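You operate a simulated robot arm through the tools that you are given. There is no shell and no other tool.

Carry out the task below with a simulated robot arm. There is one attempt and no reset: what you move stays moved.

## Task
Show the lake print in the black stand.
Fine: the wood print goes into the third slot of the oak rack, the new one slides down into the stand, picture to the glass; set the stand on the sofa side of the reading lamp, under its head, and switch that on; it stays on. Set down upright: wood print, black stand.

It is judged by the outcome, as a careful person would: the job done as asked, and still so three seconds after it is handed in. It fails if anything else is knocked over, pushed out of place, dropped, spilled or broken.

## Robot
A 7-joint arm with a two-finger parallel gripper, fixed in place. Base frame: the origin is at the foot of the arm, x ahead of it, y to its left, z up; the work surface is at about z = 900. Lengths are in mm, angles in rad, forces in N, time in s.
Its first joint turns from -2.897 to 2.897 rad. Payload 3.43 kg.
The tool frame sits at the grasp point between the pads (the TCP): z along the fingers, y along the line on which they close. The tips reach 30 mm beyond it. The gripper opens to 94 mm. The fingers are 28 mm wide and 10 mm thick; the gripper's body (50 by 96 mm) begins 55 mm behind the TCP.
Orientation is that of the tool frame in the base frame, as a unit quaternion [x, y, z, w]. With the fingers straight down and closing along the base's y, the tool's x points along the base's -x, its y along +y and its z along -z.

## Interface
- The arm moves only by the tool arm_command. Its argument "increments" is a list of rows, each a list of 3 entries, a list of its own where there are three numbers: the opening in per cent of the stroke, from 0 (shut) to 100 (fully open), then the shift along the tool's x, y, z in units of 50 mm (1.0 is 50 mm), then the turn, a rotation vector about the tool's x, y, z in units of 8 degrees (1.0 is 8 degrees). In form: [[claw, [dx, dy, dz], [ax, ay, az]], ...]. A call has 1 to 20 rows; each row shifts and turns the commanded pose from where the row before left it, along the tool's axes as they then stand. A call with a number of a shift or a turn outside -1 to 1 is refused whole. Each row takes 0.2 s and may step no farther than 50 mm and 0.15 rad from the row before; otherwise, or with a gripper value out of range, the whole call is refused. Where a pose cannot be reached the arm comes as near as it can. A force on the tool above 40 N (or 10 N above the force at the start of the call, whichever is more), or a blocked arm, ends the call early, and 0.2 s more pass. The fingers move at their own pace (about 45 mm/s each) and stop on an object; they squeeze with about 41 N. The grip force told is the motor's: it shows also when the fingers shut on nothing. Time passes only in rows, and 0.2 s behind the last, so rows that do not move let the fingers close. The reply holds the time, the measured pose of the TCP, the force on the tool along the base axes, the opening and the grip force, in the units named above and with some noise, with the torque about the TCP (base axes, N m) and any sound that the robot's microphone picked up.
- Cameras (640 x 400 px; columns grow to the right, rows downward): "scene" is fixed at [61.8, 504.5, 1645]; the picture's right is [-0.46, -0.89, 0.00], its down [-0.57, 0.29, -0.77] and it looks along [0.68, -0.35, -0.64] (base axes); focal length 363 px, centre (320, 200). "wrist" rides on the gripper at [76, 14, -103] in the tool frame; the picture's right is [-0.18, 0.98, 0.00], its down [-0.75, -0.14, -0.64] and it looks along [-0.63, -0.12, 0.77] (tool axes); focal length 243 px, centre (320, 200). There is no depth. A picture from a camera that has moved, and an enlarged one, comes with that camera's place and axes in the base frame and with its lens. The place of the scene camera against the robot may be out by one fixed shift of up to 18 mm in any direction.
- capture(camera): a new picture of that camera. No time passes.
- inspect(camera, box): a new picture of the part [left, top, right, bottom] of that camera's present view, enlarged. No time passes.
- close_job(): hands the job in; it is judged then, once.

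Nothing tells you positions but the pictures and the camera data. Unless the task says otherwise, let go and move clear before handing in.

The tools are called after ">>>" by a JSON object that holds its "fn" and its "kwargs". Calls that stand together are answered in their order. arm_command: Moves the arm, as the interface text tells. Its arguments: {"type":"object","properties":{"increments":{"type":"array","items":{"type":"array"}}},"required":["increments"]} The other tools are called the same way: capture (camera) takes a picture; inspect (camera, box) takes an enlarged picture of a part of a camera's view; close_job () hands the job in.

At the start:

```text
time: 0.0
tcp_pos: [648.7, -9.3, 1209.6]
tool_rot: [0.0, 1.0, 0.001, 0.0]
ft_force: [0.8, 0.3, 0.3]
wrist_torque: [0.01, 0.0, 0.0]
width: 93.9
grasp_force: 0.1
```

scene: 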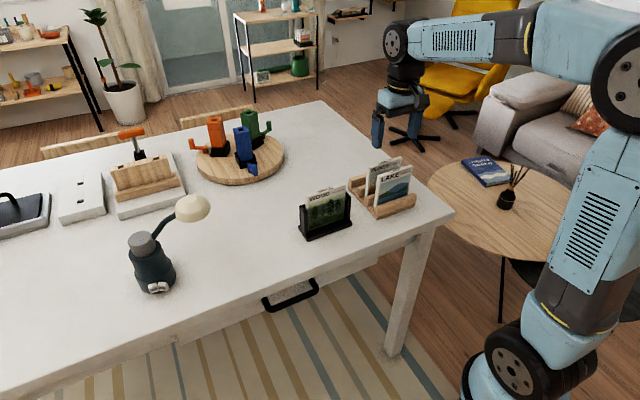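
wrist: 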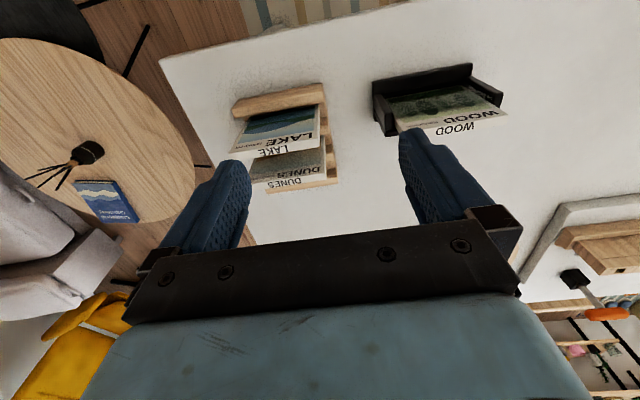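

I see a white table with the black stand holding the WOOD print, an oak rack with LAKE and DUNES prints, and a reading lamp at the left. I will look closer before moving.

>>> {"fn": "inspect", "kwargs": {"camera": "scene", "box": [280, 140, 440, 240]}}

>>> {"fn": "inspect", "kwargs": {"camera": "scene", "box": [100, 170, 260, 310]}}

>>> {"fn": "inspect", "kwargs": {"camera": "wrist", "box": [210, 60, 370, 200]}}

>>> {"fn": "inspect", "kwargs": {"camera": "wrist", "box": [350, 50, 530, 150]}}

>>> {"fn": "inspect", "kwargs": {"camera": "scene", "box": [0, 80, 300, 300]}}

```text
4.00 times, centred on (360, 190) of scene
camera zoom: at [61.8, 504.5, 1645.0], right [-0.46, -0.89, 0.0], down [-0.57, 0.29, -0.77], along [0.68, -0.35, -0.64], focal length 1452 px, centre (160, 240)
```

zoom: 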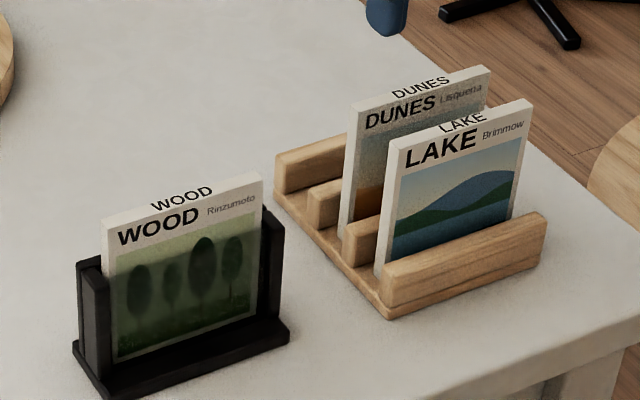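

```text
2.86 times, centred on (180, 240) of scene
camera zoom: at [61.8, 504.5, 1645.0], right [-0.46, -0.89, 0.0], down [-0.57, 0.29, -0.77], along [0.68, -0.35, -0.64], focal length 1037 px, centre (720, 86)
```

zoom: 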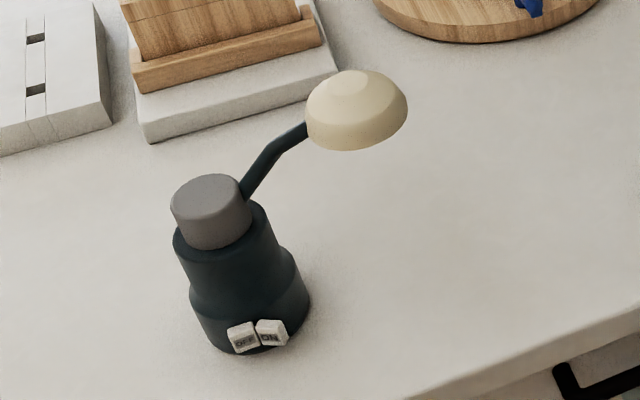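

```text
2.86 times, centred on (290, 130) of wrist
camera zoom: at [574.3, 5.3, 1312.1], right [0.18, 0.98, 0.0], down [0.75, -0.14, 0.64], along [0.63, -0.12, -0.77], focal length 693 px, centre (406, 400)
```

zoom: 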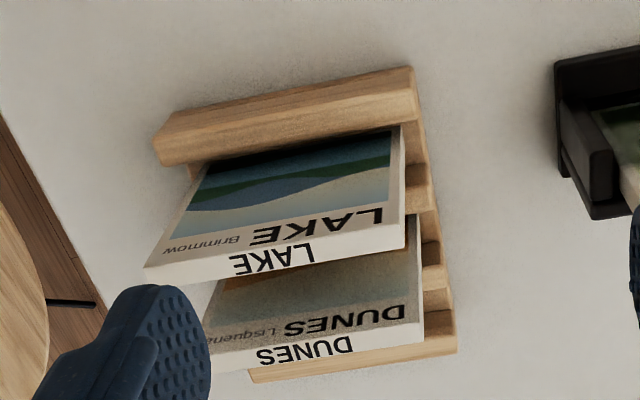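

```text
3.56 times, centred on (440, 100) of wrist
camera zoom: at [574.3, 5.3, 1312.1], right [0.18, 0.98, 0.0], down [0.75, -0.14, 0.64], along [0.63, -0.12, -0.77], focal length 863 px, centre (-107, 556)
```

zoom: 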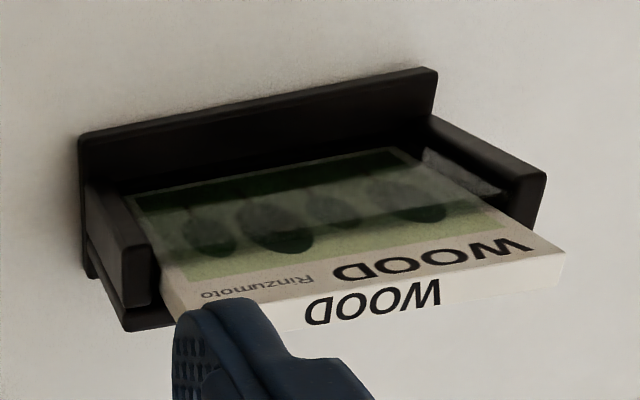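

```text
1.82 times, centred on (150, 190) of scene
camera zoom: at [61.8, 504.5, 1645.0], right [-0.46, -0.89, 0.0], down [-0.57, 0.29, -0.77], along [0.68, -0.35, -0.64], focal length 660 px, centre (629, 218)
```

zoom: 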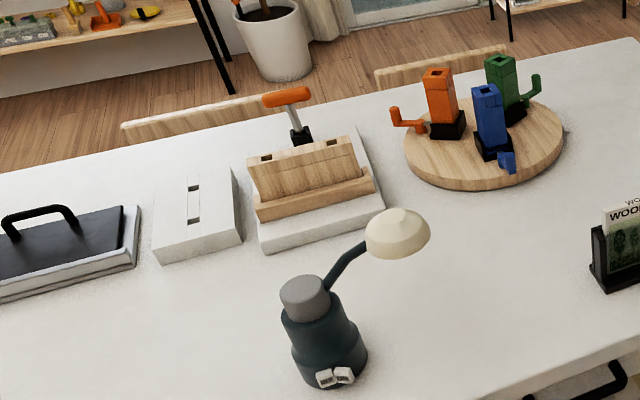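

The stand with WOOD sits around (740, 130), the rack near (750, -60) and the lamp at about (750, 610). I'll shift the arm sideways for second viewpoints of the stand and rack.

>>> {"fn": "arm_command", "kwargs": {"increments": [[100, [0, 0.9, 0], [0, 0, 0]], [100, [0, 0.9, 0], [0, 0, 0]], [100, [0, 0.9, 0], [0, 0, 0]], [100, [0, 0, 0], [0, 0, 0]]]}}

>>> {"fn": "capture", "kwargs": {"camera": "wrist"}}

>>> {"fn": "inspect", "kwargs": {"camera": "wrist", "box": [200, 40, 400, 165]}}

>>> {"fn": "inspect", "kwargs": {"camera": "wrist", "box": [60, 60, 260, 185]}}

```text
time: 1.0
tcp_pos: [648.8, 127.2, 1210.8]
tool_rot: [0.001, 1.0, 0.0, -0.001]
ft_force: [0.2, -0.4, -0.5]
wrist_torque: [-0.01, -0.01, 0.02]
width: 94.2
grasp_force: 0.1
```

```text
taken
camera wrist: at [573.1, 140.8, 1314.7], right [0.19, 0.98, 0.0], down [0.75, -0.14, 0.64], along [0.63, -0.12, -0.77], focal length 243 px, centre (320, 200)
```

wrist: 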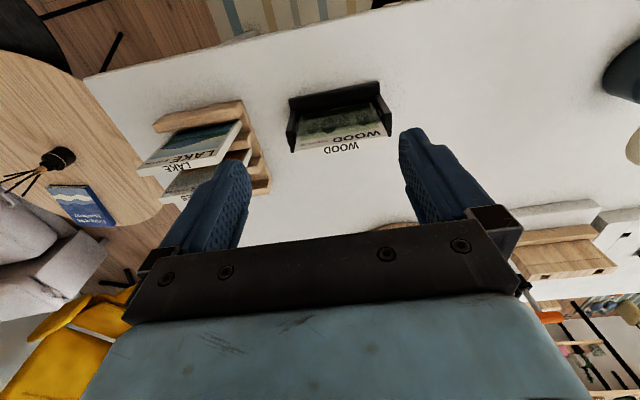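

```text
3.20 times, centred on (300, 102) of wrist
camera zoom: at [573.1, 140.8, 1314.7], right [0.19, 0.98, 0.0], down [0.75, -0.14, 0.64], along [0.63, -0.12, -0.77], focal length 776 px, centre (384, 512)
```

zoom: 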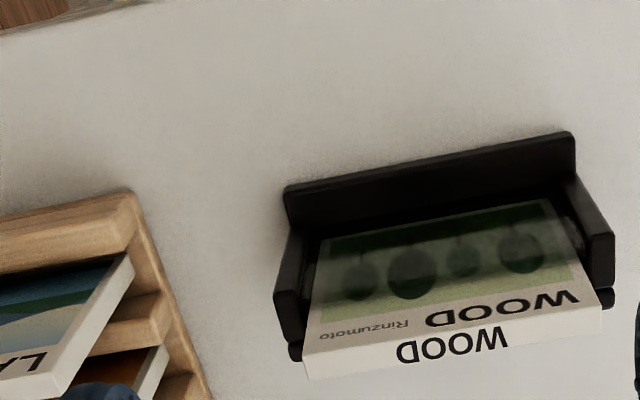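

```text
3.20 times, centred on (160, 122) of wrist
camera zoom: at [573.1, 140.8, 1314.7], right [0.19, 0.98, 0.0], down [0.75, -0.14, 0.64], along [0.63, -0.12, -0.77], focal length 776 px, centre (832, 448)
```

zoom: 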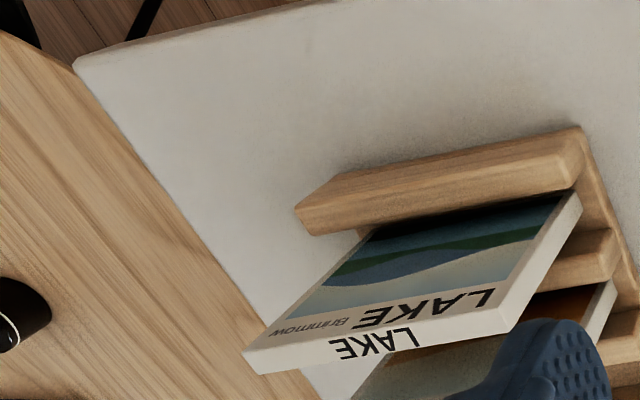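

The two wrist views put the WOOD print at roughly y 78–198, its front at x≈715 and its top at z≈1030. Next I'll go lower and tilt the camera flatter, to measure heights, slots and the stand from the front.

>>> {"fn": "arm_command", "kwargs": {"increments": [[100, [0.7, -0.4, 0.5], [0, 0, 0]], [100, [0.7, -0.3, 0.6], [0, 0, 0]], [100, [0.4, 0, 0.8], [0, 0, 0]], [100, [0, 0, 0.7], [0, -1, 0]], [100, [0, 0, 0], [0, -1, 0]], [100, [0, 0, 0], [0, -1, 0]], [100, [0, 0, 0], [0, -1, 0]], [100, [0, 0, 0], [0, 0, 0]]]}}

>>> {"fn": "capture", "kwargs": {"camera": "wrist"}}

>>> {"fn": "capture", "kwargs": {"camera": "scene"}}

```text
time: 2.8
tcp_pos: [559.3, 91.8, 1082.4]
tool_rot: [0.0, 0.961, 0.0, 0.276]
ft_force: [-0.3, -0.4, -0.5]
wrist_torque: [0.01, -0.04, 0.0]
width: 93.9
grasp_force: 0.1
```

```text
taken
camera wrist: at [440.8, 105.2, 1126.9], right [0.16, 0.98, 0.1], down [0.3, -0.14, 0.94], along [0.94, -0.12, -0.31], focal length 243 px, centre (320, 200)
```

wrist: 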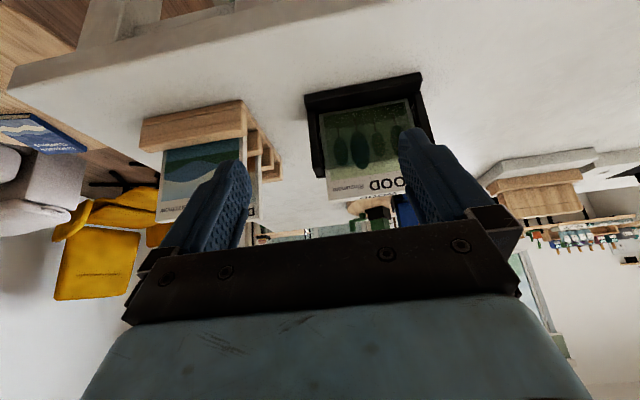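

```text
taken
```

scene: 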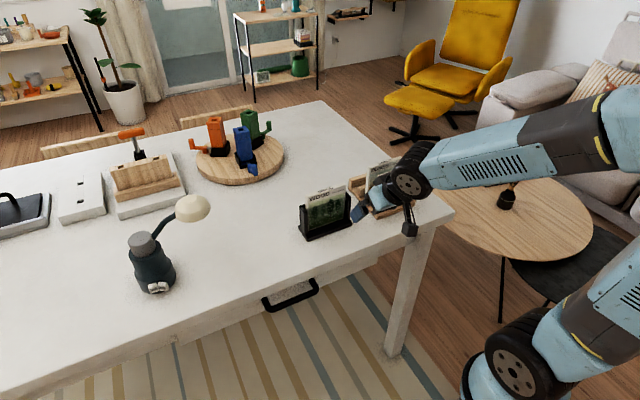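

The front view shows the stand and rack clearly, though upside down. I'll enlarge both.

>>> {"fn": "inspect", "kwargs": {"camera": "wrist", "box": [290, 60, 450, 210]}}

>>> {"fn": "inspect", "kwargs": {"camera": "wrist", "box": [130, 80, 300, 230]}}

```text
2.67 times, centred on (370, 135) of wrist
camera zoom: at [440.8, 105.2, 1126.9], right [0.16, 0.98, 0.1], down [0.3, -0.14, 0.94], along [0.94, -0.12, -0.31], focal length 647 px, centre (187, 373)
```

zoom: 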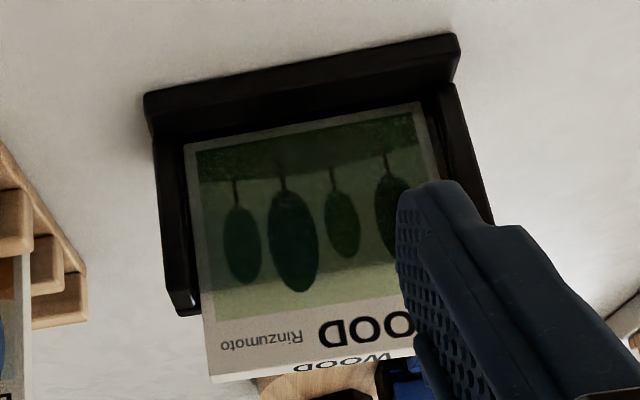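

```text
2.67 times, centred on (215, 155) of wrist
camera zoom: at [440.8, 105.2, 1126.9], right [0.16, 0.98, 0.1], down [0.3, -0.14, 0.94], along [0.94, -0.12, -0.31], focal length 647 px, centre (600, 320)
```

zoom: 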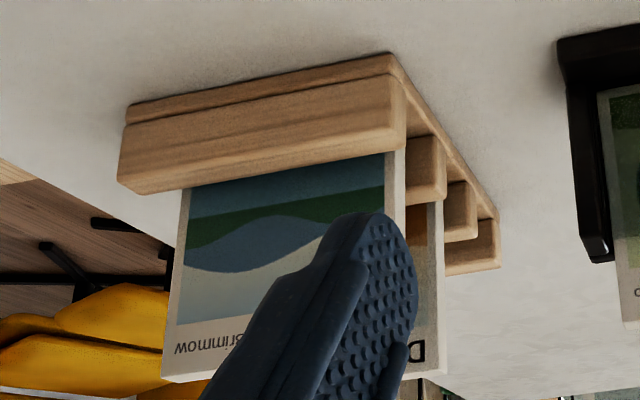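

The stand has side posts and a tinted glass pane, with the print standing about 30 mm above the posts. The rack has four bars, so three slots: LAKE in the first, DUNES in the second and the rear one empty. I'll straighten the tool and turn it so the fingers close front to back.

>>> {"fn": "arm_command", "kwargs": {"increments": [[100, [0, 0, -0.3], [0, 1, 0]], [100, [0, 0, -0.3], [0, 1, 0]], [100, [0, 0, -0.3], [0, 1, 0]], [100, [0, 0, -0.3], [0, 1, 0]], [100, [0, 0, 0], [0, 0, -1]], [100, [0, 0, 0], [0, 0, -1]], [100, [0, 0, 0], [0, 0, -1]], [100, [0, 0, 0], [0, 0, -1]], [100, [0, 0, 0], [0, 0, -1]], [100, [0, 0, 0], [0, 0, -1]], [100, [0, 0, 0], [0, 0, -1]], [100, [0, 0, 0], [0, 0, -1]], [100, [0, 0, 0], [0, 0, -1]], [100, [0, 0, 0], [0, 0, -1]], [100, [0, 0, 0], [0, 0, -1]], [100, [0, 0, 0], [0, 0, -0.25]], [100, [0, 0, 0], [0, 0, 0]]]}}

>>> {"fn": "capture", "kwargs": {"camera": "wrist"}}

```text
time: 6.4
tcp_pos: [539.6, 92.2, 1136.3]
tool_rot: [-0.707, 0.707, 0.0, 0.0]
ft_force: [0.5, 0.2, -0.1]
wrist_torque: [-0.02, 0.0, -0.01]
width: 94.2
grasp_force: 0.1
```

```text
taken
camera wrist: at [526.1, 15.1, 1238.5], right [-0.98, 0.18, 0.0], down [0.14, 0.75, 0.64], along [0.12, 0.63, -0.77], focal length 243 px, centre (320, 200)
```

wrist: 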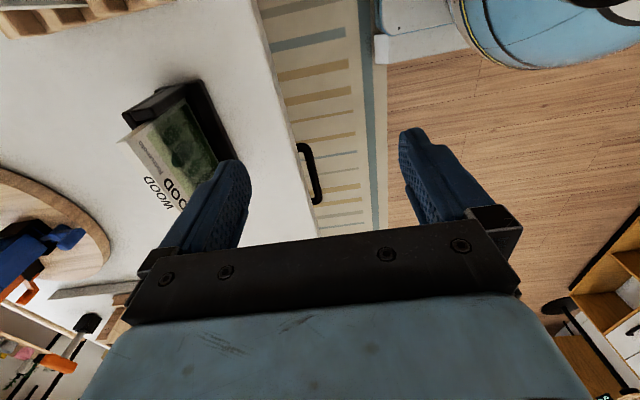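

The tool is now turned. I'll move over the WOOD print at about (720, 138), staying high, and take a look.

>>> {"fn": "arm_command", "kwargs": {"increments": [[100, [-0.23, -0.9, 0], [0, 0, 0]], [100, [-0.23, -0.9, 0], [0, 0, 0]], [100, [-0.23, -0.9, 0], [0, 0, 0]], [100, [-0.23, -0.9, 0], [0, 0, 0]], [100, [0, 0, 0], [0, 0, 0]]]}}

>>> {"fn": "capture", "kwargs": {"camera": "wrist"}}

>>> {"fn": "inspect", "kwargs": {"camera": "wrist", "box": [220, 40, 420, 240]}}

>>> {"fn": "inspect", "kwargs": {"camera": "scene", "box": [280, 120, 440, 240]}}

```text
time: 7.6
tcp_pos: [720.7, 137.3, 1137.8]
tool_rot: [-0.706, 0.708, 0.002, -0.001]
ft_force: [-0.4, 1.1, 1.1]
wrist_torque: [-0.01, -0.01, 0.01]
width: 94.0
grasp_force: 0.1
```

```text
taken
camera wrist: at [706.4, 60.9, 1239.6], right [-0.98, 0.19, 0.0], down [0.14, 0.75, 0.64], along [0.12, 0.63, -0.77], focal length 243 px, centre (320, 200)
```

wrist: 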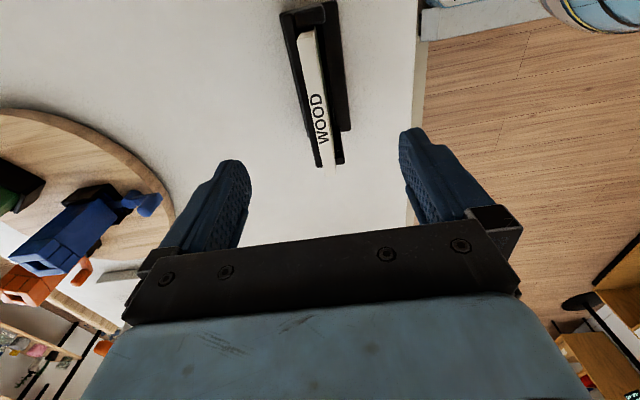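

```text
2.00 times, centred on (320, 140) of wrist
camera zoom: at [706.4, 60.9, 1239.6], right [-0.98, 0.19, 0.0], down [0.14, 0.75, 0.64], along [0.12, 0.63, -0.77], focal length 485 px, centre (320, 320)
```

zoom: 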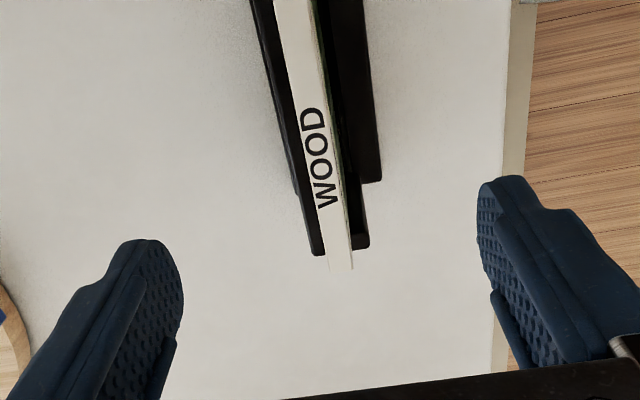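

```text
3.33 times, centred on (360, 180) of scene
camera zoom: at [61.8, 504.5, 1645.0], right [-0.46, -0.89, 0.0], down [-0.57, 0.29, -0.77], along [0.68, -0.35, -0.64], focal length 1210 px, centre (187, 267)
```

zoom: 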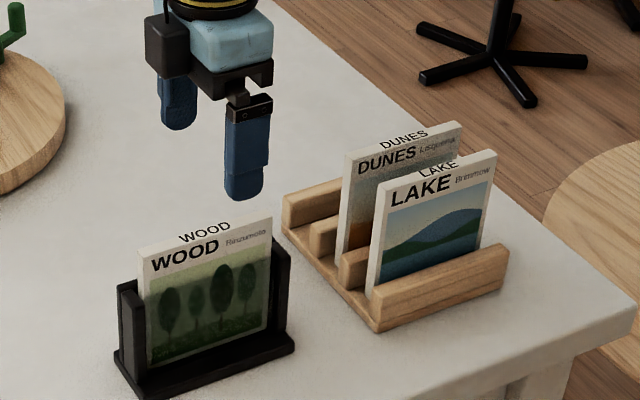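

From above the WOOD print is centred at about x=720, y=138 and is roughly 11 mm thick. Its top is near 1036 and the posts end near 1005, so I'll lower the open fingers to z≈1042 and check before closing.

>>> {"fn": "arm_command", "kwargs": {"increments": [[100, [0, 0, 0.65], [0, 0, 0]], [100, [0, 0, 0.65], [0, 0, 0]], [100, [0, 0, 0.6], [0, 0, 0]], [100, [0, 0, 0], [0, 0, 0]]]}}

>>> {"fn": "capture", "kwargs": {"camera": "wrist"}}

>>> {"fn": "inspect", "kwargs": {"camera": "scene", "box": [280, 120, 440, 240]}}

```text
time: 8.6
tcp_pos: [719.3, 138.5, 1041.8]
tool_rot: [-0.706, 0.708, 0.0, 0.0]
ft_force: [-0.2, 0.1, 0.2]
wrist_torque: [-0.04, 0.03, 0.03]
width: 94.0
grasp_force: 0.0
```

```text
taken
camera wrist: at [706.0, 61.9, 1143.5], right [-0.98, 0.18, 0.0], down [0.14, 0.75, 0.64], along [0.12, 0.63, -0.77], focal length 243 px, centre (320, 200)
```

wrist: 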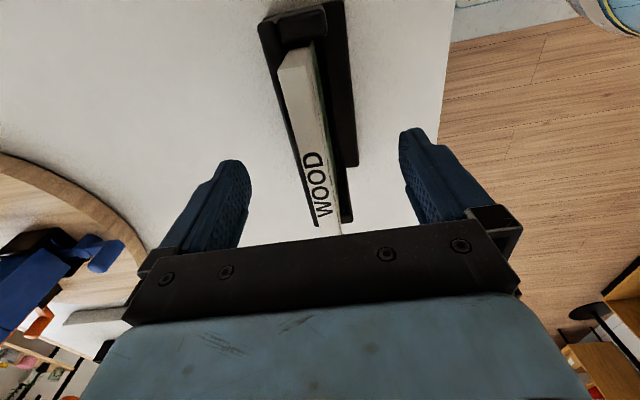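

```text
3.33 times, centred on (360, 180) of scene
camera zoom: at [61.8, 504.5, 1645.0], right [-0.46, -0.89, 0.0], down [-0.57, 0.29, -0.77], along [0.68, -0.35, -0.64], focal length 1210 px, centre (187, 267)
```

zoom: 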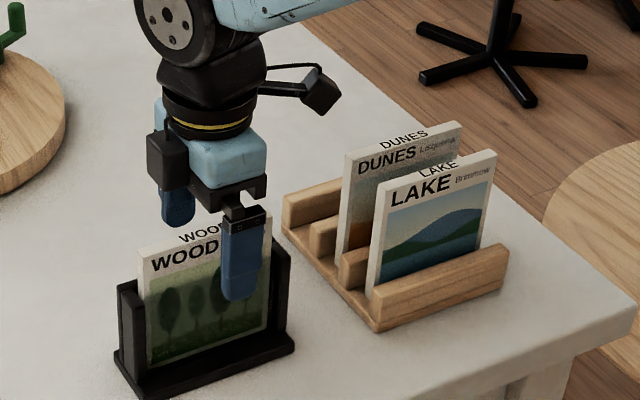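

The fingers straddle the print with no contact, and tips are about at the posts' top. Now I close on it.

>>> {"fn": "arm_command", "kwargs": {"increments": [[0, [0, 0, 0], [0, 0, 0]], [0, [0, 0, 0], [0, 0, 0]], [0, [0, 0, 0], [0, 0, 0]], [0, [0, 0, 0], [0, 0, 0]], [0, [0, 0, 0], [0, 0, 0]], [0, [0, 0, 0], [0, 0, 0]], [0, [0, 0, 0], [0, 0, 0]]]}}

>>> {"fn": "capture", "kwargs": {"camera": "wrist"}}

>>> {"fn": "inspect", "kwargs": {"camera": "scene", "box": [280, 120, 440, 240]}}

```text
time: 10.2
tcp_pos: [718.7, 138.9, 1040.8]
tool_rot: [-0.706, 0.708, 0.0, 0.0]
ft_force: [-0.1, 0.3, 0.1]
wrist_torque: [-0.02, 0.01, -0.01]
width: 15.1
grasp_force: 40.9
```

```text
taken
camera wrist: at [706.1, 62.0, 1143.7], right [-0.98, 0.18, 0.0], down [0.14, 0.75, 0.64], along [0.12, 0.63, -0.77], focal length 243 px, centre (320, 200)
```

wrist: 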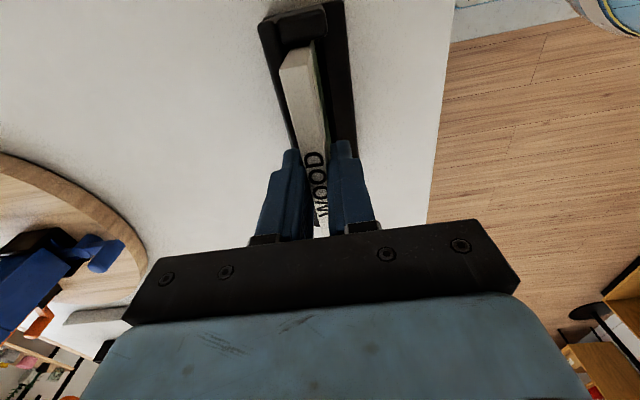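

```text
3.33 times, centred on (360, 180) of scene
camera zoom: at [61.8, 504.5, 1645.0], right [-0.46, -0.89, 0.0], down [-0.57, 0.29, -0.77], along [0.68, -0.35, -0.64], focal length 1210 px, centre (187, 267)
```

zoom: 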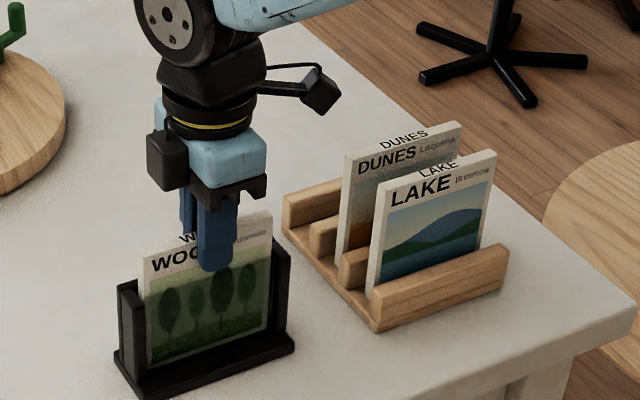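

It is gripped, 15 mm thick. I lift it straight up slowly.

>>> {"fn": "arm_command", "kwargs": {"increments": [[0, [0, 0, -0.2], [0, 0, 0]], [0, [0, 0, -0.3], [0, 0, 0]], [0, [0, 0, -0.4], [0, 0, 0]], [0, [0, 0, -0.5], [0, 0, 0]], [0, [0, 0, -0.5], [0, 0, 0]], [0, [0, 0, -0.6], [0, 0, 0]], [0, [0, 0, -0.6], [0, 0, 0]], [0, [0, 0, -0.5], [0, 0, 0]], [0, [0, 0, 0], [0, 0, 0]]]}}

>>> {"fn": "capture", "kwargs": {"camera": "wrist"}}

>>> {"fn": "capture", "kwargs": {"camera": "scene"}}

>>> {"fn": "inspect", "kwargs": {"camera": "scene", "box": [280, 100, 440, 240]}}

```text
time: 12.2
tcp_pos: [718.7, 136.0, 1220.2]
tool_rot: [0.707, -0.707, 0.0, 0.0]
ft_force: [0.9, 0.5, -1.1]
wrist_torque: [0.01, 0.01, 0.01]
width: 15.0
grasp_force: 41.1
```

```text
taken
camera wrist: at [706.4, 59.2, 1322.5], right [-0.98, 0.18, 0.0], down [0.14, 0.75, 0.64], along [0.12, 0.63, -0.77], focal length 243 px, centre (320, 200)
```

wrist: 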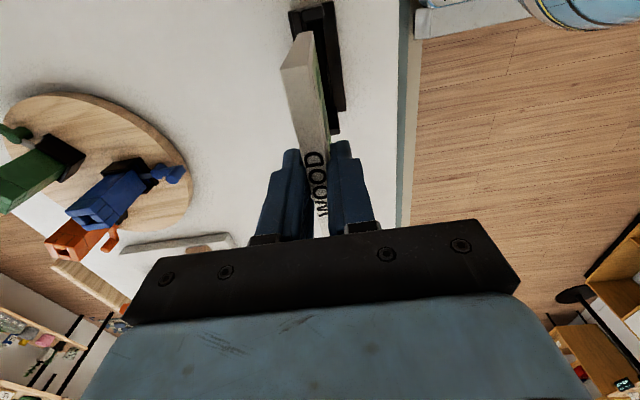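

```text
taken
```

scene: 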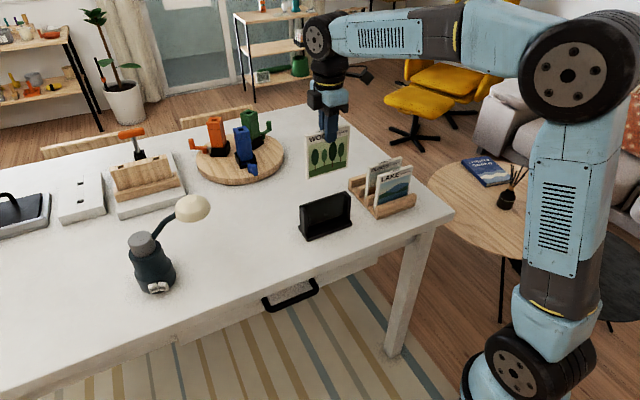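

```text
2.86 times, centred on (360, 170) of scene
camera zoom: at [61.8, 504.5, 1645.0], right [-0.46, -0.89, 0.0], down [-0.57, 0.29, -0.77], along [0.68, -0.35, -0.64], focal length 1037 px, centre (206, 286)
```

zoom: 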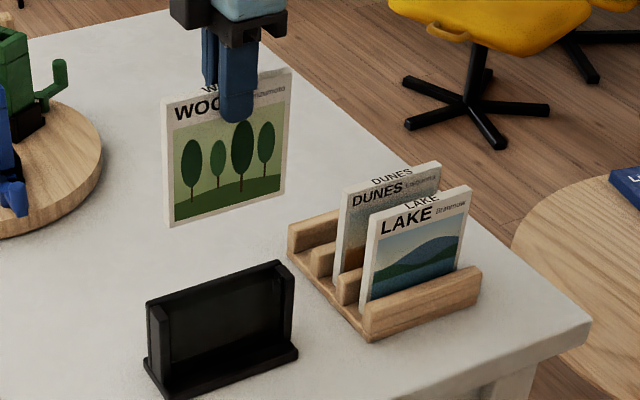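

The WOOD print is out and hanging clear, and the empty stand stayed in place. I carry the print high over to the rack's rear slot and look down.

>>> {"fn": "arm_command", "kwargs": {"increments": [[0, [0.6, -0.25, 0], [0, 0, 0]], [0, [0.86, -0.34, 0], [0, 0, 0]], [0, [0.86, -0.34, 0], [0, 0, 0]], [0, [0.86, -0.34, 0], [0, 0, 0]], [0, [0.7, -0.3, 0], [0, 0, 0]], [0, [0.4, -0.15, 0], [0, 0, 0]], [0, [0, 0, 0], [0, 0, 0]], [0, [0, 0, 0], [0, 0, 0]]]}}

>>> {"fn": "capture", "kwargs": {"camera": "wrist"}}

>>> {"fn": "inspect", "kwargs": {"camera": "wrist", "box": [240, 0, 480, 150]}}

>>> {"fn": "capture", "kwargs": {"camera": "scene"}}

```text
time: 14.0
tcp_pos: [805.8, -75.8, 1221.3]
tool_rot: [0.707, -0.707, 0.0, 0.0]
ft_force: [0.7, -0.8, -1.4]
wrist_torque: [0.0, -0.02, -0.01]
width: 10.9
grasp_force: 41.0
```

```text
taken
camera wrist: at [791.7, -153.4, 1323.9], right [-0.98, 0.18, 0.0], down [0.14, 0.75, 0.64], along [0.12, 0.63, -0.77], focal length 243 px, centre (320, 200)
```

wrist: 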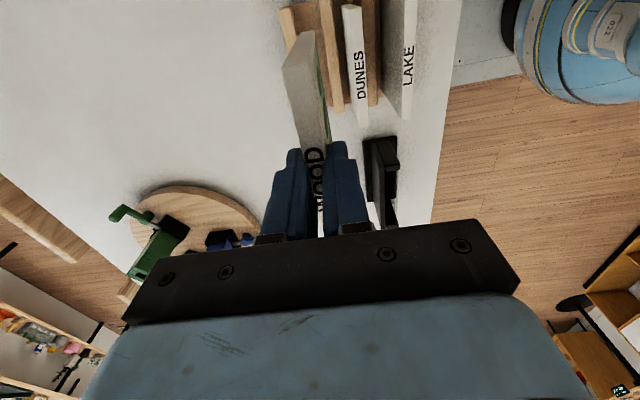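

```text
2.67 times, centred on (360, 75) of wrist
camera zoom: at [791.7, -153.4, 1323.9], right [-0.98, 0.18, 0.0], down [0.14, 0.75, 0.64], along [0.12, 0.63, -0.77], focal length 647 px, centre (213, 533)
```

zoom: 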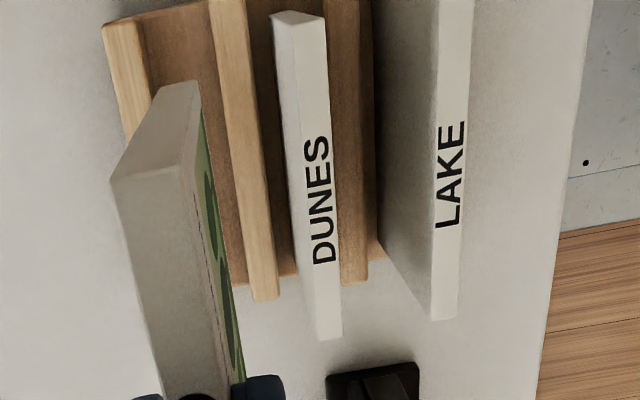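

```text
taken
```

scene: 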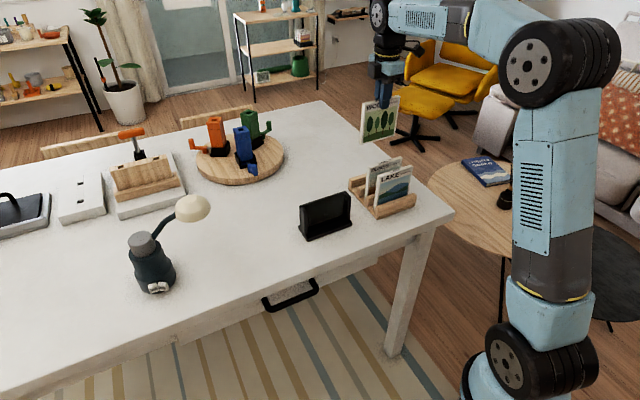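

The rear slot lies between x≈793 and 829, while LAKE's centre is at 709 and DUNES' at 761. The finger opening reads 10.9 instead of 15, so I'll check the print's seat in the fingers before lowering.

>>> {"fn": "arm_command", "kwargs": {"increments": [[0, [0, -0.1, 0], [0, 0, 0]], [0, [0, 0, 0], [0, 0, 0]]]}}

>>> {"fn": "inspect", "kwargs": {"camera": "wrist", "box": [250, 0, 410, 240]}}

>>> {"fn": "inspect", "kwargs": {"camera": "scene", "box": [340, 60, 440, 220]}}

>>> {"fn": "inspect", "kwargs": {"camera": "wrist", "box": [260, 0, 350, 60]}}

```text
time: 14.6
tcp_pos: [810.0, -76.0, 1221.2]
tool_rot: [-0.707, 0.707, 0.0, 0.0]
ft_force: [0.5, -0.4, -1.6]
wrist_torque: [0.01, 0.0, 0.0]
width: 11.1
grasp_force: 41.2
```

```text
1.67 times, centred on (330, 120) of wrist
camera zoom: at [797.2, -153.6, 1323.6], right [-0.98, 0.18, 0.0], down [0.14, 0.75, 0.64], along [0.12, 0.63, -0.77], focal length 404 px, centre (303, 333)
```

zoom: 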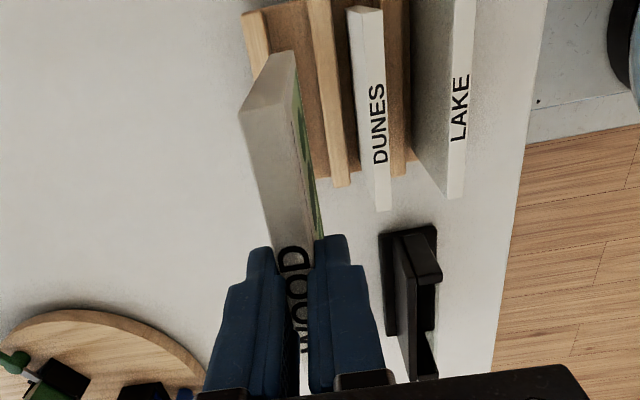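

```text
2.50 times, centred on (390, 140) of scene
camera zoom: at [61.8, 504.5, 1645.0], right [-0.46, -0.89, 0.0], down [-0.57, 0.29, -0.77], along [0.68, -0.35, -0.64], focal length 907 px, centre (145, 350)
```

zoom: 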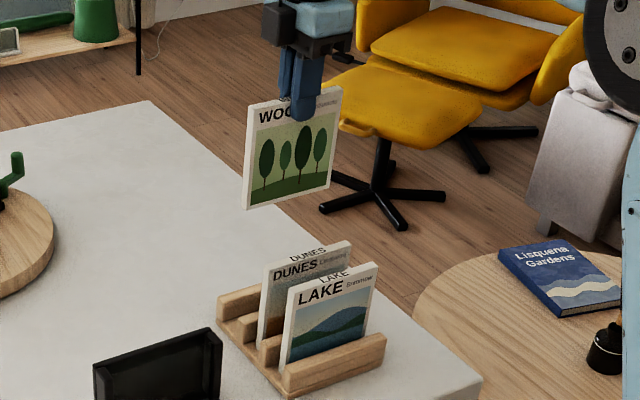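

```text
6.67 times, centred on (305, 30) of wrist
camera zoom: at [797.2, -153.6, 1323.6], right [-0.98, 0.18, 0.0], down [0.14, 0.75, 0.64], along [0.12, 0.63, -0.77], focal length 1618 px, centre (420, 1333)
```

zoom: 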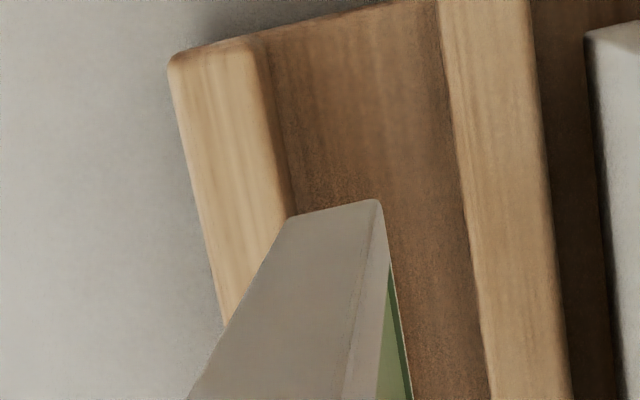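

The print hangs vertically, is 11 mm thick and is centred at x≈810; the slot's centre is at x≈811.5. I'll lower it to just above the slot floor.

>>> {"fn": "arm_command", "kwargs": {"increments": [[0, [0.03, -0.03, 0.5], [0, 0, 0]], [0, [0, 0, 0.6], [0, 0, 0]], [0, [0, 0, 0.6], [0, 0, 0]], [0, [0, 0, 0.6], [0, 0, 0]], [0, [0, 0, 0.5], [0, 0, 0]], [0, [0, 0, 0.3], [0, 0, 0]], [0, [0, 0, 0.2], [0, 0, 0]], [0, [0, 0, 0.1], [0, 0, 0]], [0, [0, 0, 0], [0, 0, 0]]]}}

>>> {"fn": "capture", "kwargs": {"camera": "wrist"}}

>>> {"fn": "inspect", "kwargs": {"camera": "wrist", "box": [220, 0, 420, 160]}}

>>> {"fn": "inspect", "kwargs": {"camera": "scene", "box": [320, 120, 440, 220]}}

```text
time: 16.6
tcp_pos: [811.6, -77.9, 1050.4]
tool_rot: [-0.707, 0.707, 0.001, 0.001]
ft_force: [0.4, 0.2, -1.1]
wrist_torque: [0.03, 0.02, -0.01]
width: 10.6
grasp_force: 41.2
```

```text
taken
camera wrist: at [798.0, -155.2, 1152.7], right [-0.98, 0.18, 0.0], down [0.14, 0.75, 0.64], along [0.12, 0.63, -0.77], focal length 243 px, centre (320, 200)
```

wrist: 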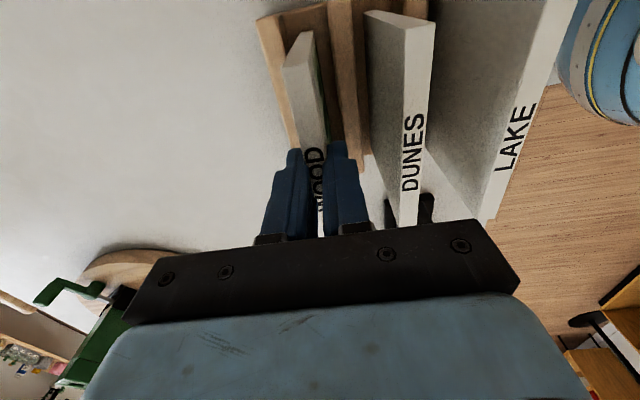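

```text
2.50 times, centred on (320, 80) of wrist
camera zoom: at [798.0, -155.2, 1152.7], right [-0.98, 0.18, 0.0], down [0.14, 0.75, 0.64], along [0.12, 0.63, -0.77], focal length 606 px, centre (320, 500)
```

zoom: 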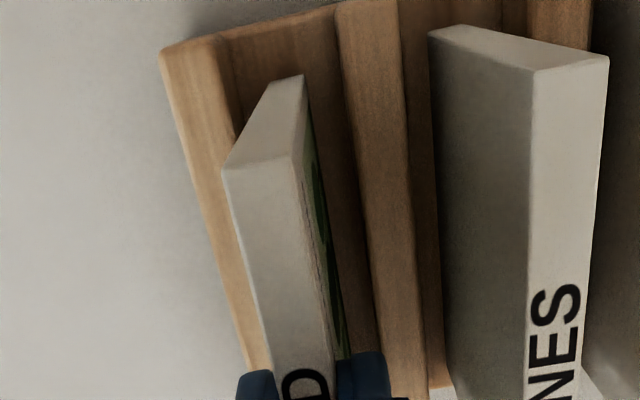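

```text
4.00 times, centred on (380, 170) of scene
camera zoom: at [61.8, 504.5, 1645.0], right [-0.46, -0.89, 0.0], down [-0.57, 0.29, -0.77], along [0.68, -0.35, -0.64], focal length 1452 px, centre (80, 320)
```

zoom: 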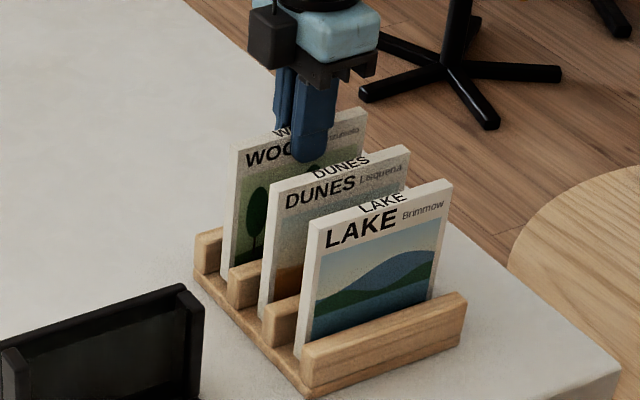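

The print is between the second divider and the rear bar. I lower in small steps until the force shows it touching the floor.

>>> {"fn": "arm_command", "kwargs": {"increments": [[0, [0, 0, 0.06], [0, 0, 0]], [0, [0, 0, 0.06], [0, 0, 0]], [0, [0, 0, 0.0], [0, 0, 0]]]}}

>>> {"fn": "arm_command", "kwargs": {"increments": [[0, [0, 0, 0.04], [0, 0, 0]], [0, [0, 0, 0], [0, 0, 0]]]}}

```text
time: 17.4
tcp_pos: [811.4, -77.6, 1044.8]
tool_rot: [0.707, -0.707, -0.001, 0.0]
ft_force: [-0.3, -0.5, -0.7]
wrist_torque: [0.01, 0.03, 0.01]
width: 10.9
grasp_force: 40.6
```

```text
time: 18.0
tcp_pos: [811.5, -78.2, 1044.2]
tool_rot: [-0.707, 0.707, 0.0, 0.002]
ft_force: [-0.7, -0.5, 15.9]
wrist_torque: [0.02, -0.03, 0.01]
width: 11.0
grasp_force: 40.8
```

It has touched the slot floor at 16 N. I'll ease off slightly and open the fingers only partway, to stay clear of DUNES.

>>> {"fn": "arm_command", "kwargs": {"increments": [[0, [0, 0, -0.025], [0, 0, 0]], [16, [0, 0, 0], [0, 0, 0]], [22, [0, 0, 0], [0, 0, 0]], [30, [0, 0, 0], [0, 0, 0]], [34, [0, 0, 0], [0, 0, 0]], [34, [0, 0, 0], [0, 0, 0]]]}}

>>> {"fn": "inspect", "kwargs": {"camera": "wrist", "box": [220, 0, 480, 240]}}

>>> {"fn": "inspect", "kwargs": {"camera": "scene", "box": [320, 120, 440, 220]}}

```text
time: 19.4
tcp_pos: [812.0, -78.0, 1044.0]
tool_rot: [-0.707, 0.707, 0.0, 0.0]
ft_force: [-0.8, -0.7, -0.2]
wrist_torque: [-0.03, -0.01, -0.01]
width: 31.8
grasp_force: 0.0
```

```text
1.67 times, centred on (350, 120) of wrist
camera zoom: at [798.0, -154.7, 1146.3], right [-0.98, 0.18, 0.0], down [0.14, 0.75, 0.64], along [0.12, 0.63, -0.77], focal length 404 px, centre (270, 333)
```

zoom: 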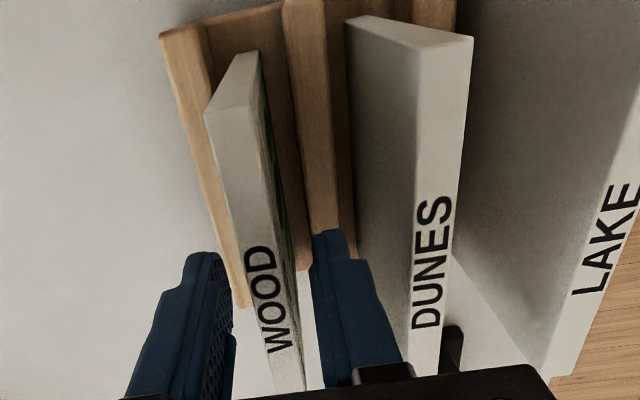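

```text
4.00 times, centred on (380, 170) of scene
camera zoom: at [61.8, 504.5, 1645.0], right [-0.46, -0.89, 0.0], down [-0.57, 0.29, -0.77], along [0.68, -0.35, -0.64], focal length 1452 px, centre (80, 320)
```

zoom: 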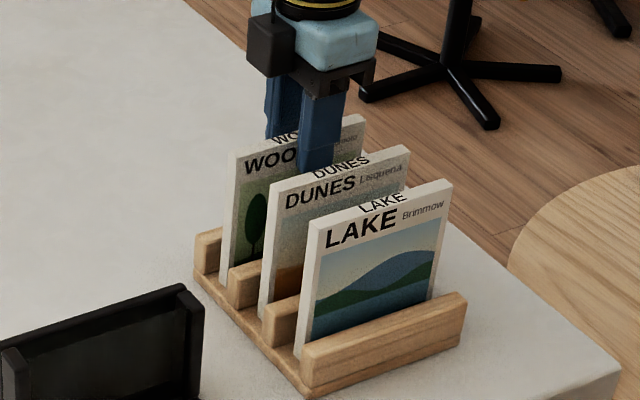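

WOOD stands upright in the third slot and the fingers are free. I rise straight up, then move over LAKE with the opening limited to 50 %.

>>> {"fn": "arm_command", "kwargs": {"increments": [[34, [0, 0, -0.3], [0, 0, 0]], [34, [0, 0, -0.7], [0, 0, 0]], [34, [0, 0, -0.9], [0, 0, 0]], [50, [0, 0, -0.6], [0, 0, 0]], [50, [0, 0.8, 0], [0, 0, 0]], [50, [0, 0.8, 0], [0, 0, 0]], [50, [0, 0.45, 0], [0, 0, 0]], [50, [0, 0, 0], [0, 0, 0]]]}}

>>> {"fn": "capture", "kwargs": {"camera": "wrist"}}

>>> {"fn": "inspect", "kwargs": {"camera": "wrist", "box": [200, 0, 440, 180]}}

>>> {"fn": "inspect", "kwargs": {"camera": "scene", "box": [280, 120, 440, 240]}}

```text
time: 21.2
tcp_pos: [708.2, -76.3, 1168.5]
tool_rot: [0.707, -0.707, 0.0, 0.0]
ft_force: [0.6, -0.5, 0.9]
wrist_torque: [0.01, 0.02, 0.0]
width: 47.1
grasp_force: 0.0
```

```text
taken
camera wrist: at [695.2, -152.7, 1270.3], right [-0.98, 0.18, 0.0], down [0.14, 0.75, 0.64], along [0.12, 0.63, -0.77], focal length 243 px, centre (320, 200)
```

wrist: 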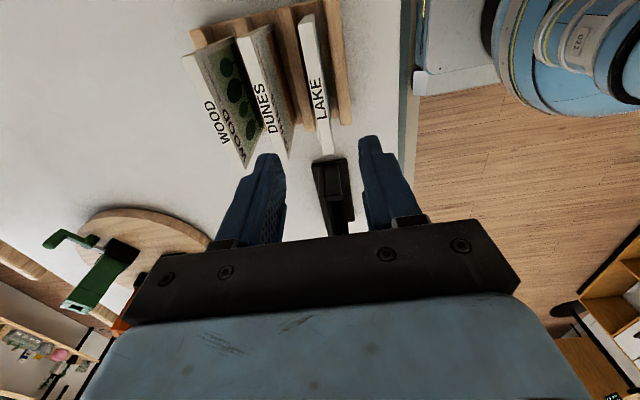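

```text
2.22 times, centred on (320, 90) of wrist
camera zoom: at [695.2, -152.7, 1270.3], right [-0.98, 0.18, 0.0], down [0.14, 0.75, 0.64], along [0.12, 0.63, -0.77], focal length 539 px, centre (320, 444)
```

zoom: 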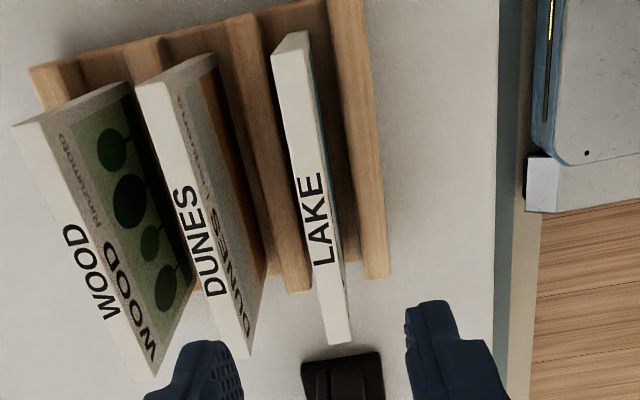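

```text
3.33 times, centred on (360, 180) of scene
camera zoom: at [61.8, 504.5, 1645.0], right [-0.46, -0.89, 0.0], down [-0.57, 0.29, -0.77], along [0.68, -0.35, -0.64], focal length 1210 px, centre (187, 267)
```

zoom: 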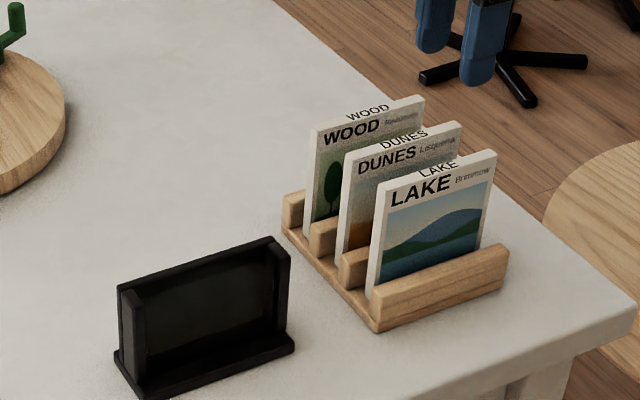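

LAKE is centred at x≈708.5 and y≈-79, and the fingers straddle it. I lower to z≈1043.

>>> {"fn": "arm_command", "kwargs": {"increments": [[50, [0.05, 0, 0.6], [0, 0, 0]], [50, [0, 0, 0.7], [0, 0, 0]], [50, [0, 0, 0.6], [0, 0, 0]], [50, [0, 0, 0.4], [0, 0, 0]], [50, [0, 0, 0.2], [0, 0, 0]], [50, [0, 0, 0], [0, 0, 0]]]}}

>>> {"fn": "capture", "kwargs": {"camera": "wrist"}}

>>> {"fn": "inspect", "kwargs": {"camera": "wrist", "box": [220, 0, 420, 240]}}

>>> {"fn": "inspect", "kwargs": {"camera": "scene", "box": [320, 120, 440, 220]}}

```text
time: 22.6
tcp_pos: [708.5, -79.2, 1043.8]
tool_rot: [-0.707, 0.707, 0.0, 0.0]
ft_force: [-0.2, -0.3, -0.1]
wrist_torque: [-0.02, 0.0, -0.02]
width: 47.2
grasp_force: 0.0
```

```text
taken
camera wrist: at [695.5, -156.3, 1145.5], right [-0.98, 0.18, 0.0], down [0.14, 0.75, 0.64], along [0.12, 0.63, -0.77], focal length 243 px, centre (320, 200)
```

wrist: 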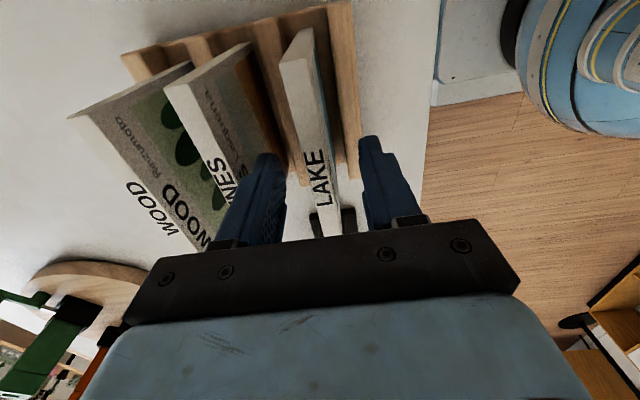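

```text
1.67 times, centred on (320, 120) of wrist
camera zoom: at [695.5, -156.3, 1145.5], right [-0.98, 0.18, 0.0], down [0.14, 0.75, 0.64], along [0.12, 0.63, -0.77], focal length 404 px, centre (320, 333)
```

zoom: 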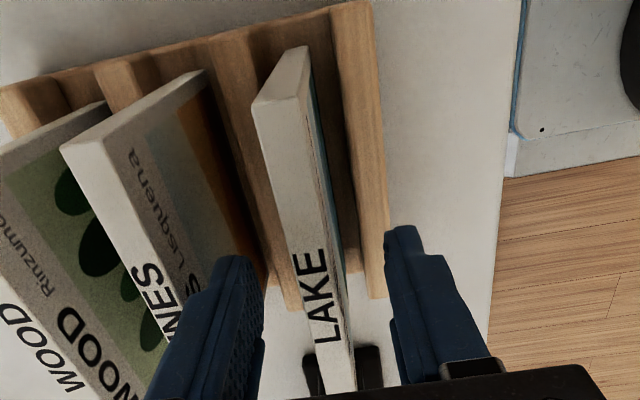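

```text
4.00 times, centred on (380, 170) of scene
camera zoom: at [61.8, 504.5, 1645.0], right [-0.46, -0.89, 0.0], down [-0.57, 0.29, -0.77], along [0.68, -0.35, -0.64], focal length 1452 px, centre (80, 320)
```

zoom: 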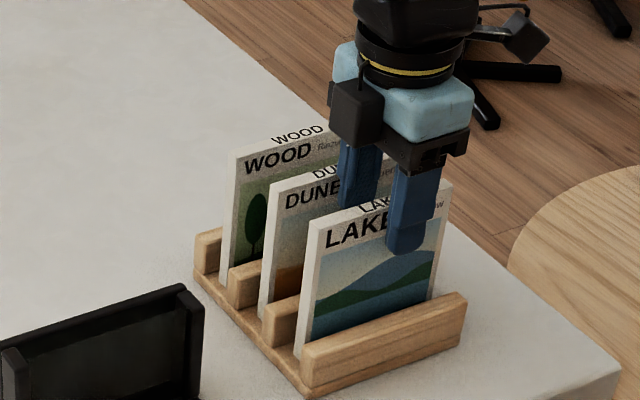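

LAKE is centred between the fingers. Closing on it.

>>> {"fn": "arm_command", "kwargs": {"increments": [[0, [0, 0, 0], [0, 0, 0]], [0, [0, 0, 0], [0, 0, 0]], [0, [0, 0, 0], [0, 0, 0]], [0, [0, 0, 0], [0, 0, 0]], [0, [0, 0, 0], [0, 0, 0]]]}}

>>> {"fn": "inspect", "kwargs": {"camera": "wrist", "box": [220, 0, 420, 240]}}

```text
time: 23.8
tcp_pos: [709.0, -80.3, 1045.4]
tool_rot: [-0.707, 0.707, 0.0, 0.0]
ft_force: [0.3, -0.2, 0.0]
wrist_torque: [0.01, 0.0, 0.0]
width: 10.7
grasp_force: 40.8
```

```text
1.67 times, centred on (320, 120) of wrist
camera zoom: at [695.5, -156.3, 1145.6], right [-0.98, 0.18, 0.0], down [0.14, 0.75, 0.64], along [0.12, 0.63, -0.77], focal length 404 px, centre (320, 333)
```

zoom: 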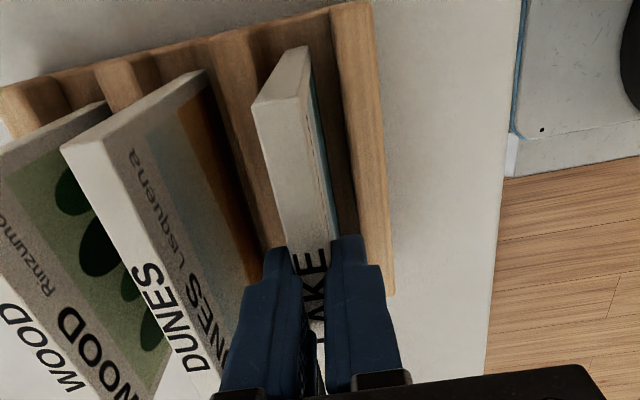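

LAKE is held at 10.7 mm, its real thickness. I lift it straight up out of the rack, then check the stand's slot and glass, because the first grip read 15 mm there.

>>> {"fn": "arm_command", "kwargs": {"increments": [[0, [0, 0, -0.2], [0, 0, 0]], [0, [0, 0, -0.3], [0, 0, 0]], [0, [0, 0, -0.4], [0, 0, 0]], [0, [0, 0, -0.5], [0, 0, 0]], [0, [0, 0, -0.6], [0, 0, 0]], [0, [0, 0, -0.6], [0, 0, 0]], [0, [0, 0, -0.6], [0, 0, 0]], [0, [0, 0, -0.5], [0, 0, 0]], [0, [0, 0, 0], [0, 0, 0]]]}}

>>> {"fn": "inspect", "kwargs": {"camera": "scene", "box": [285, 175, 365, 245]}}

>>> {"fn": "capture", "kwargs": {"camera": "wrist"}}

>>> {"fn": "capture", "kwargs": {"camera": "scene"}}

```text
time: 25.8
tcp_pos: [708.2, -81.1, 1228.5]
tool_rot: [-0.707, 0.707, 0.0, 0.001]
ft_force: [-0.4, 0.0, -0.5]
wrist_torque: [0.04, 0.04, -0.05]
width: 10.7
grasp_force: 41.3
```

```text
5.71 times, centred on (325, 210) of scene
camera zoom: at [61.8, 504.5, 1645.0], right [-0.46, -0.89, 0.0], down [-0.57, 0.29, -0.77], along [0.68, -0.35, -0.64], focal length 2074 px, centre (291, 143)
```

zoom: 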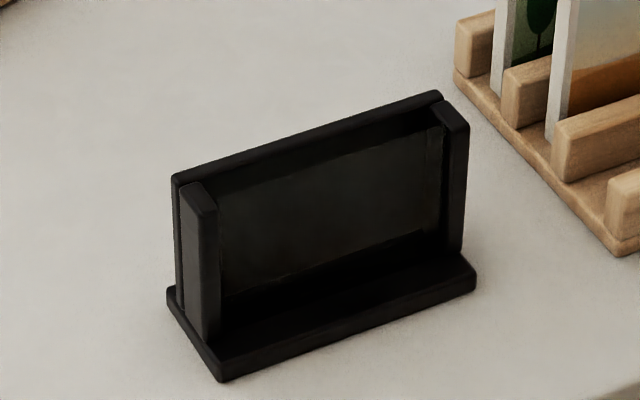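

```text
taken
camera wrist: at [694.9, -157.3, 1331.1], right [-0.98, 0.18, 0.0], down [0.14, 0.75, 0.64], along [0.12, 0.63, -0.77], focal length 243 px, centre (320, 200)
```

wrist: 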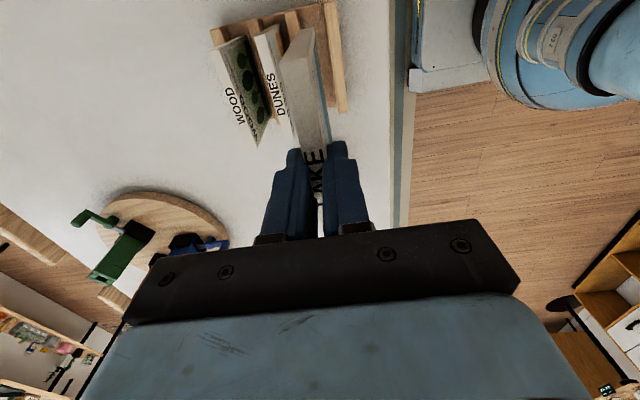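

```text
taken
```

scene: 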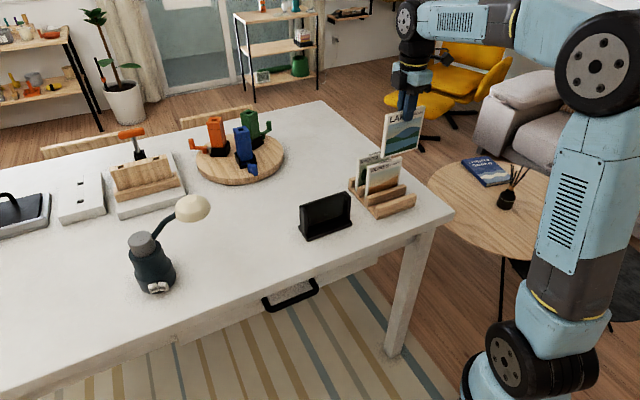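

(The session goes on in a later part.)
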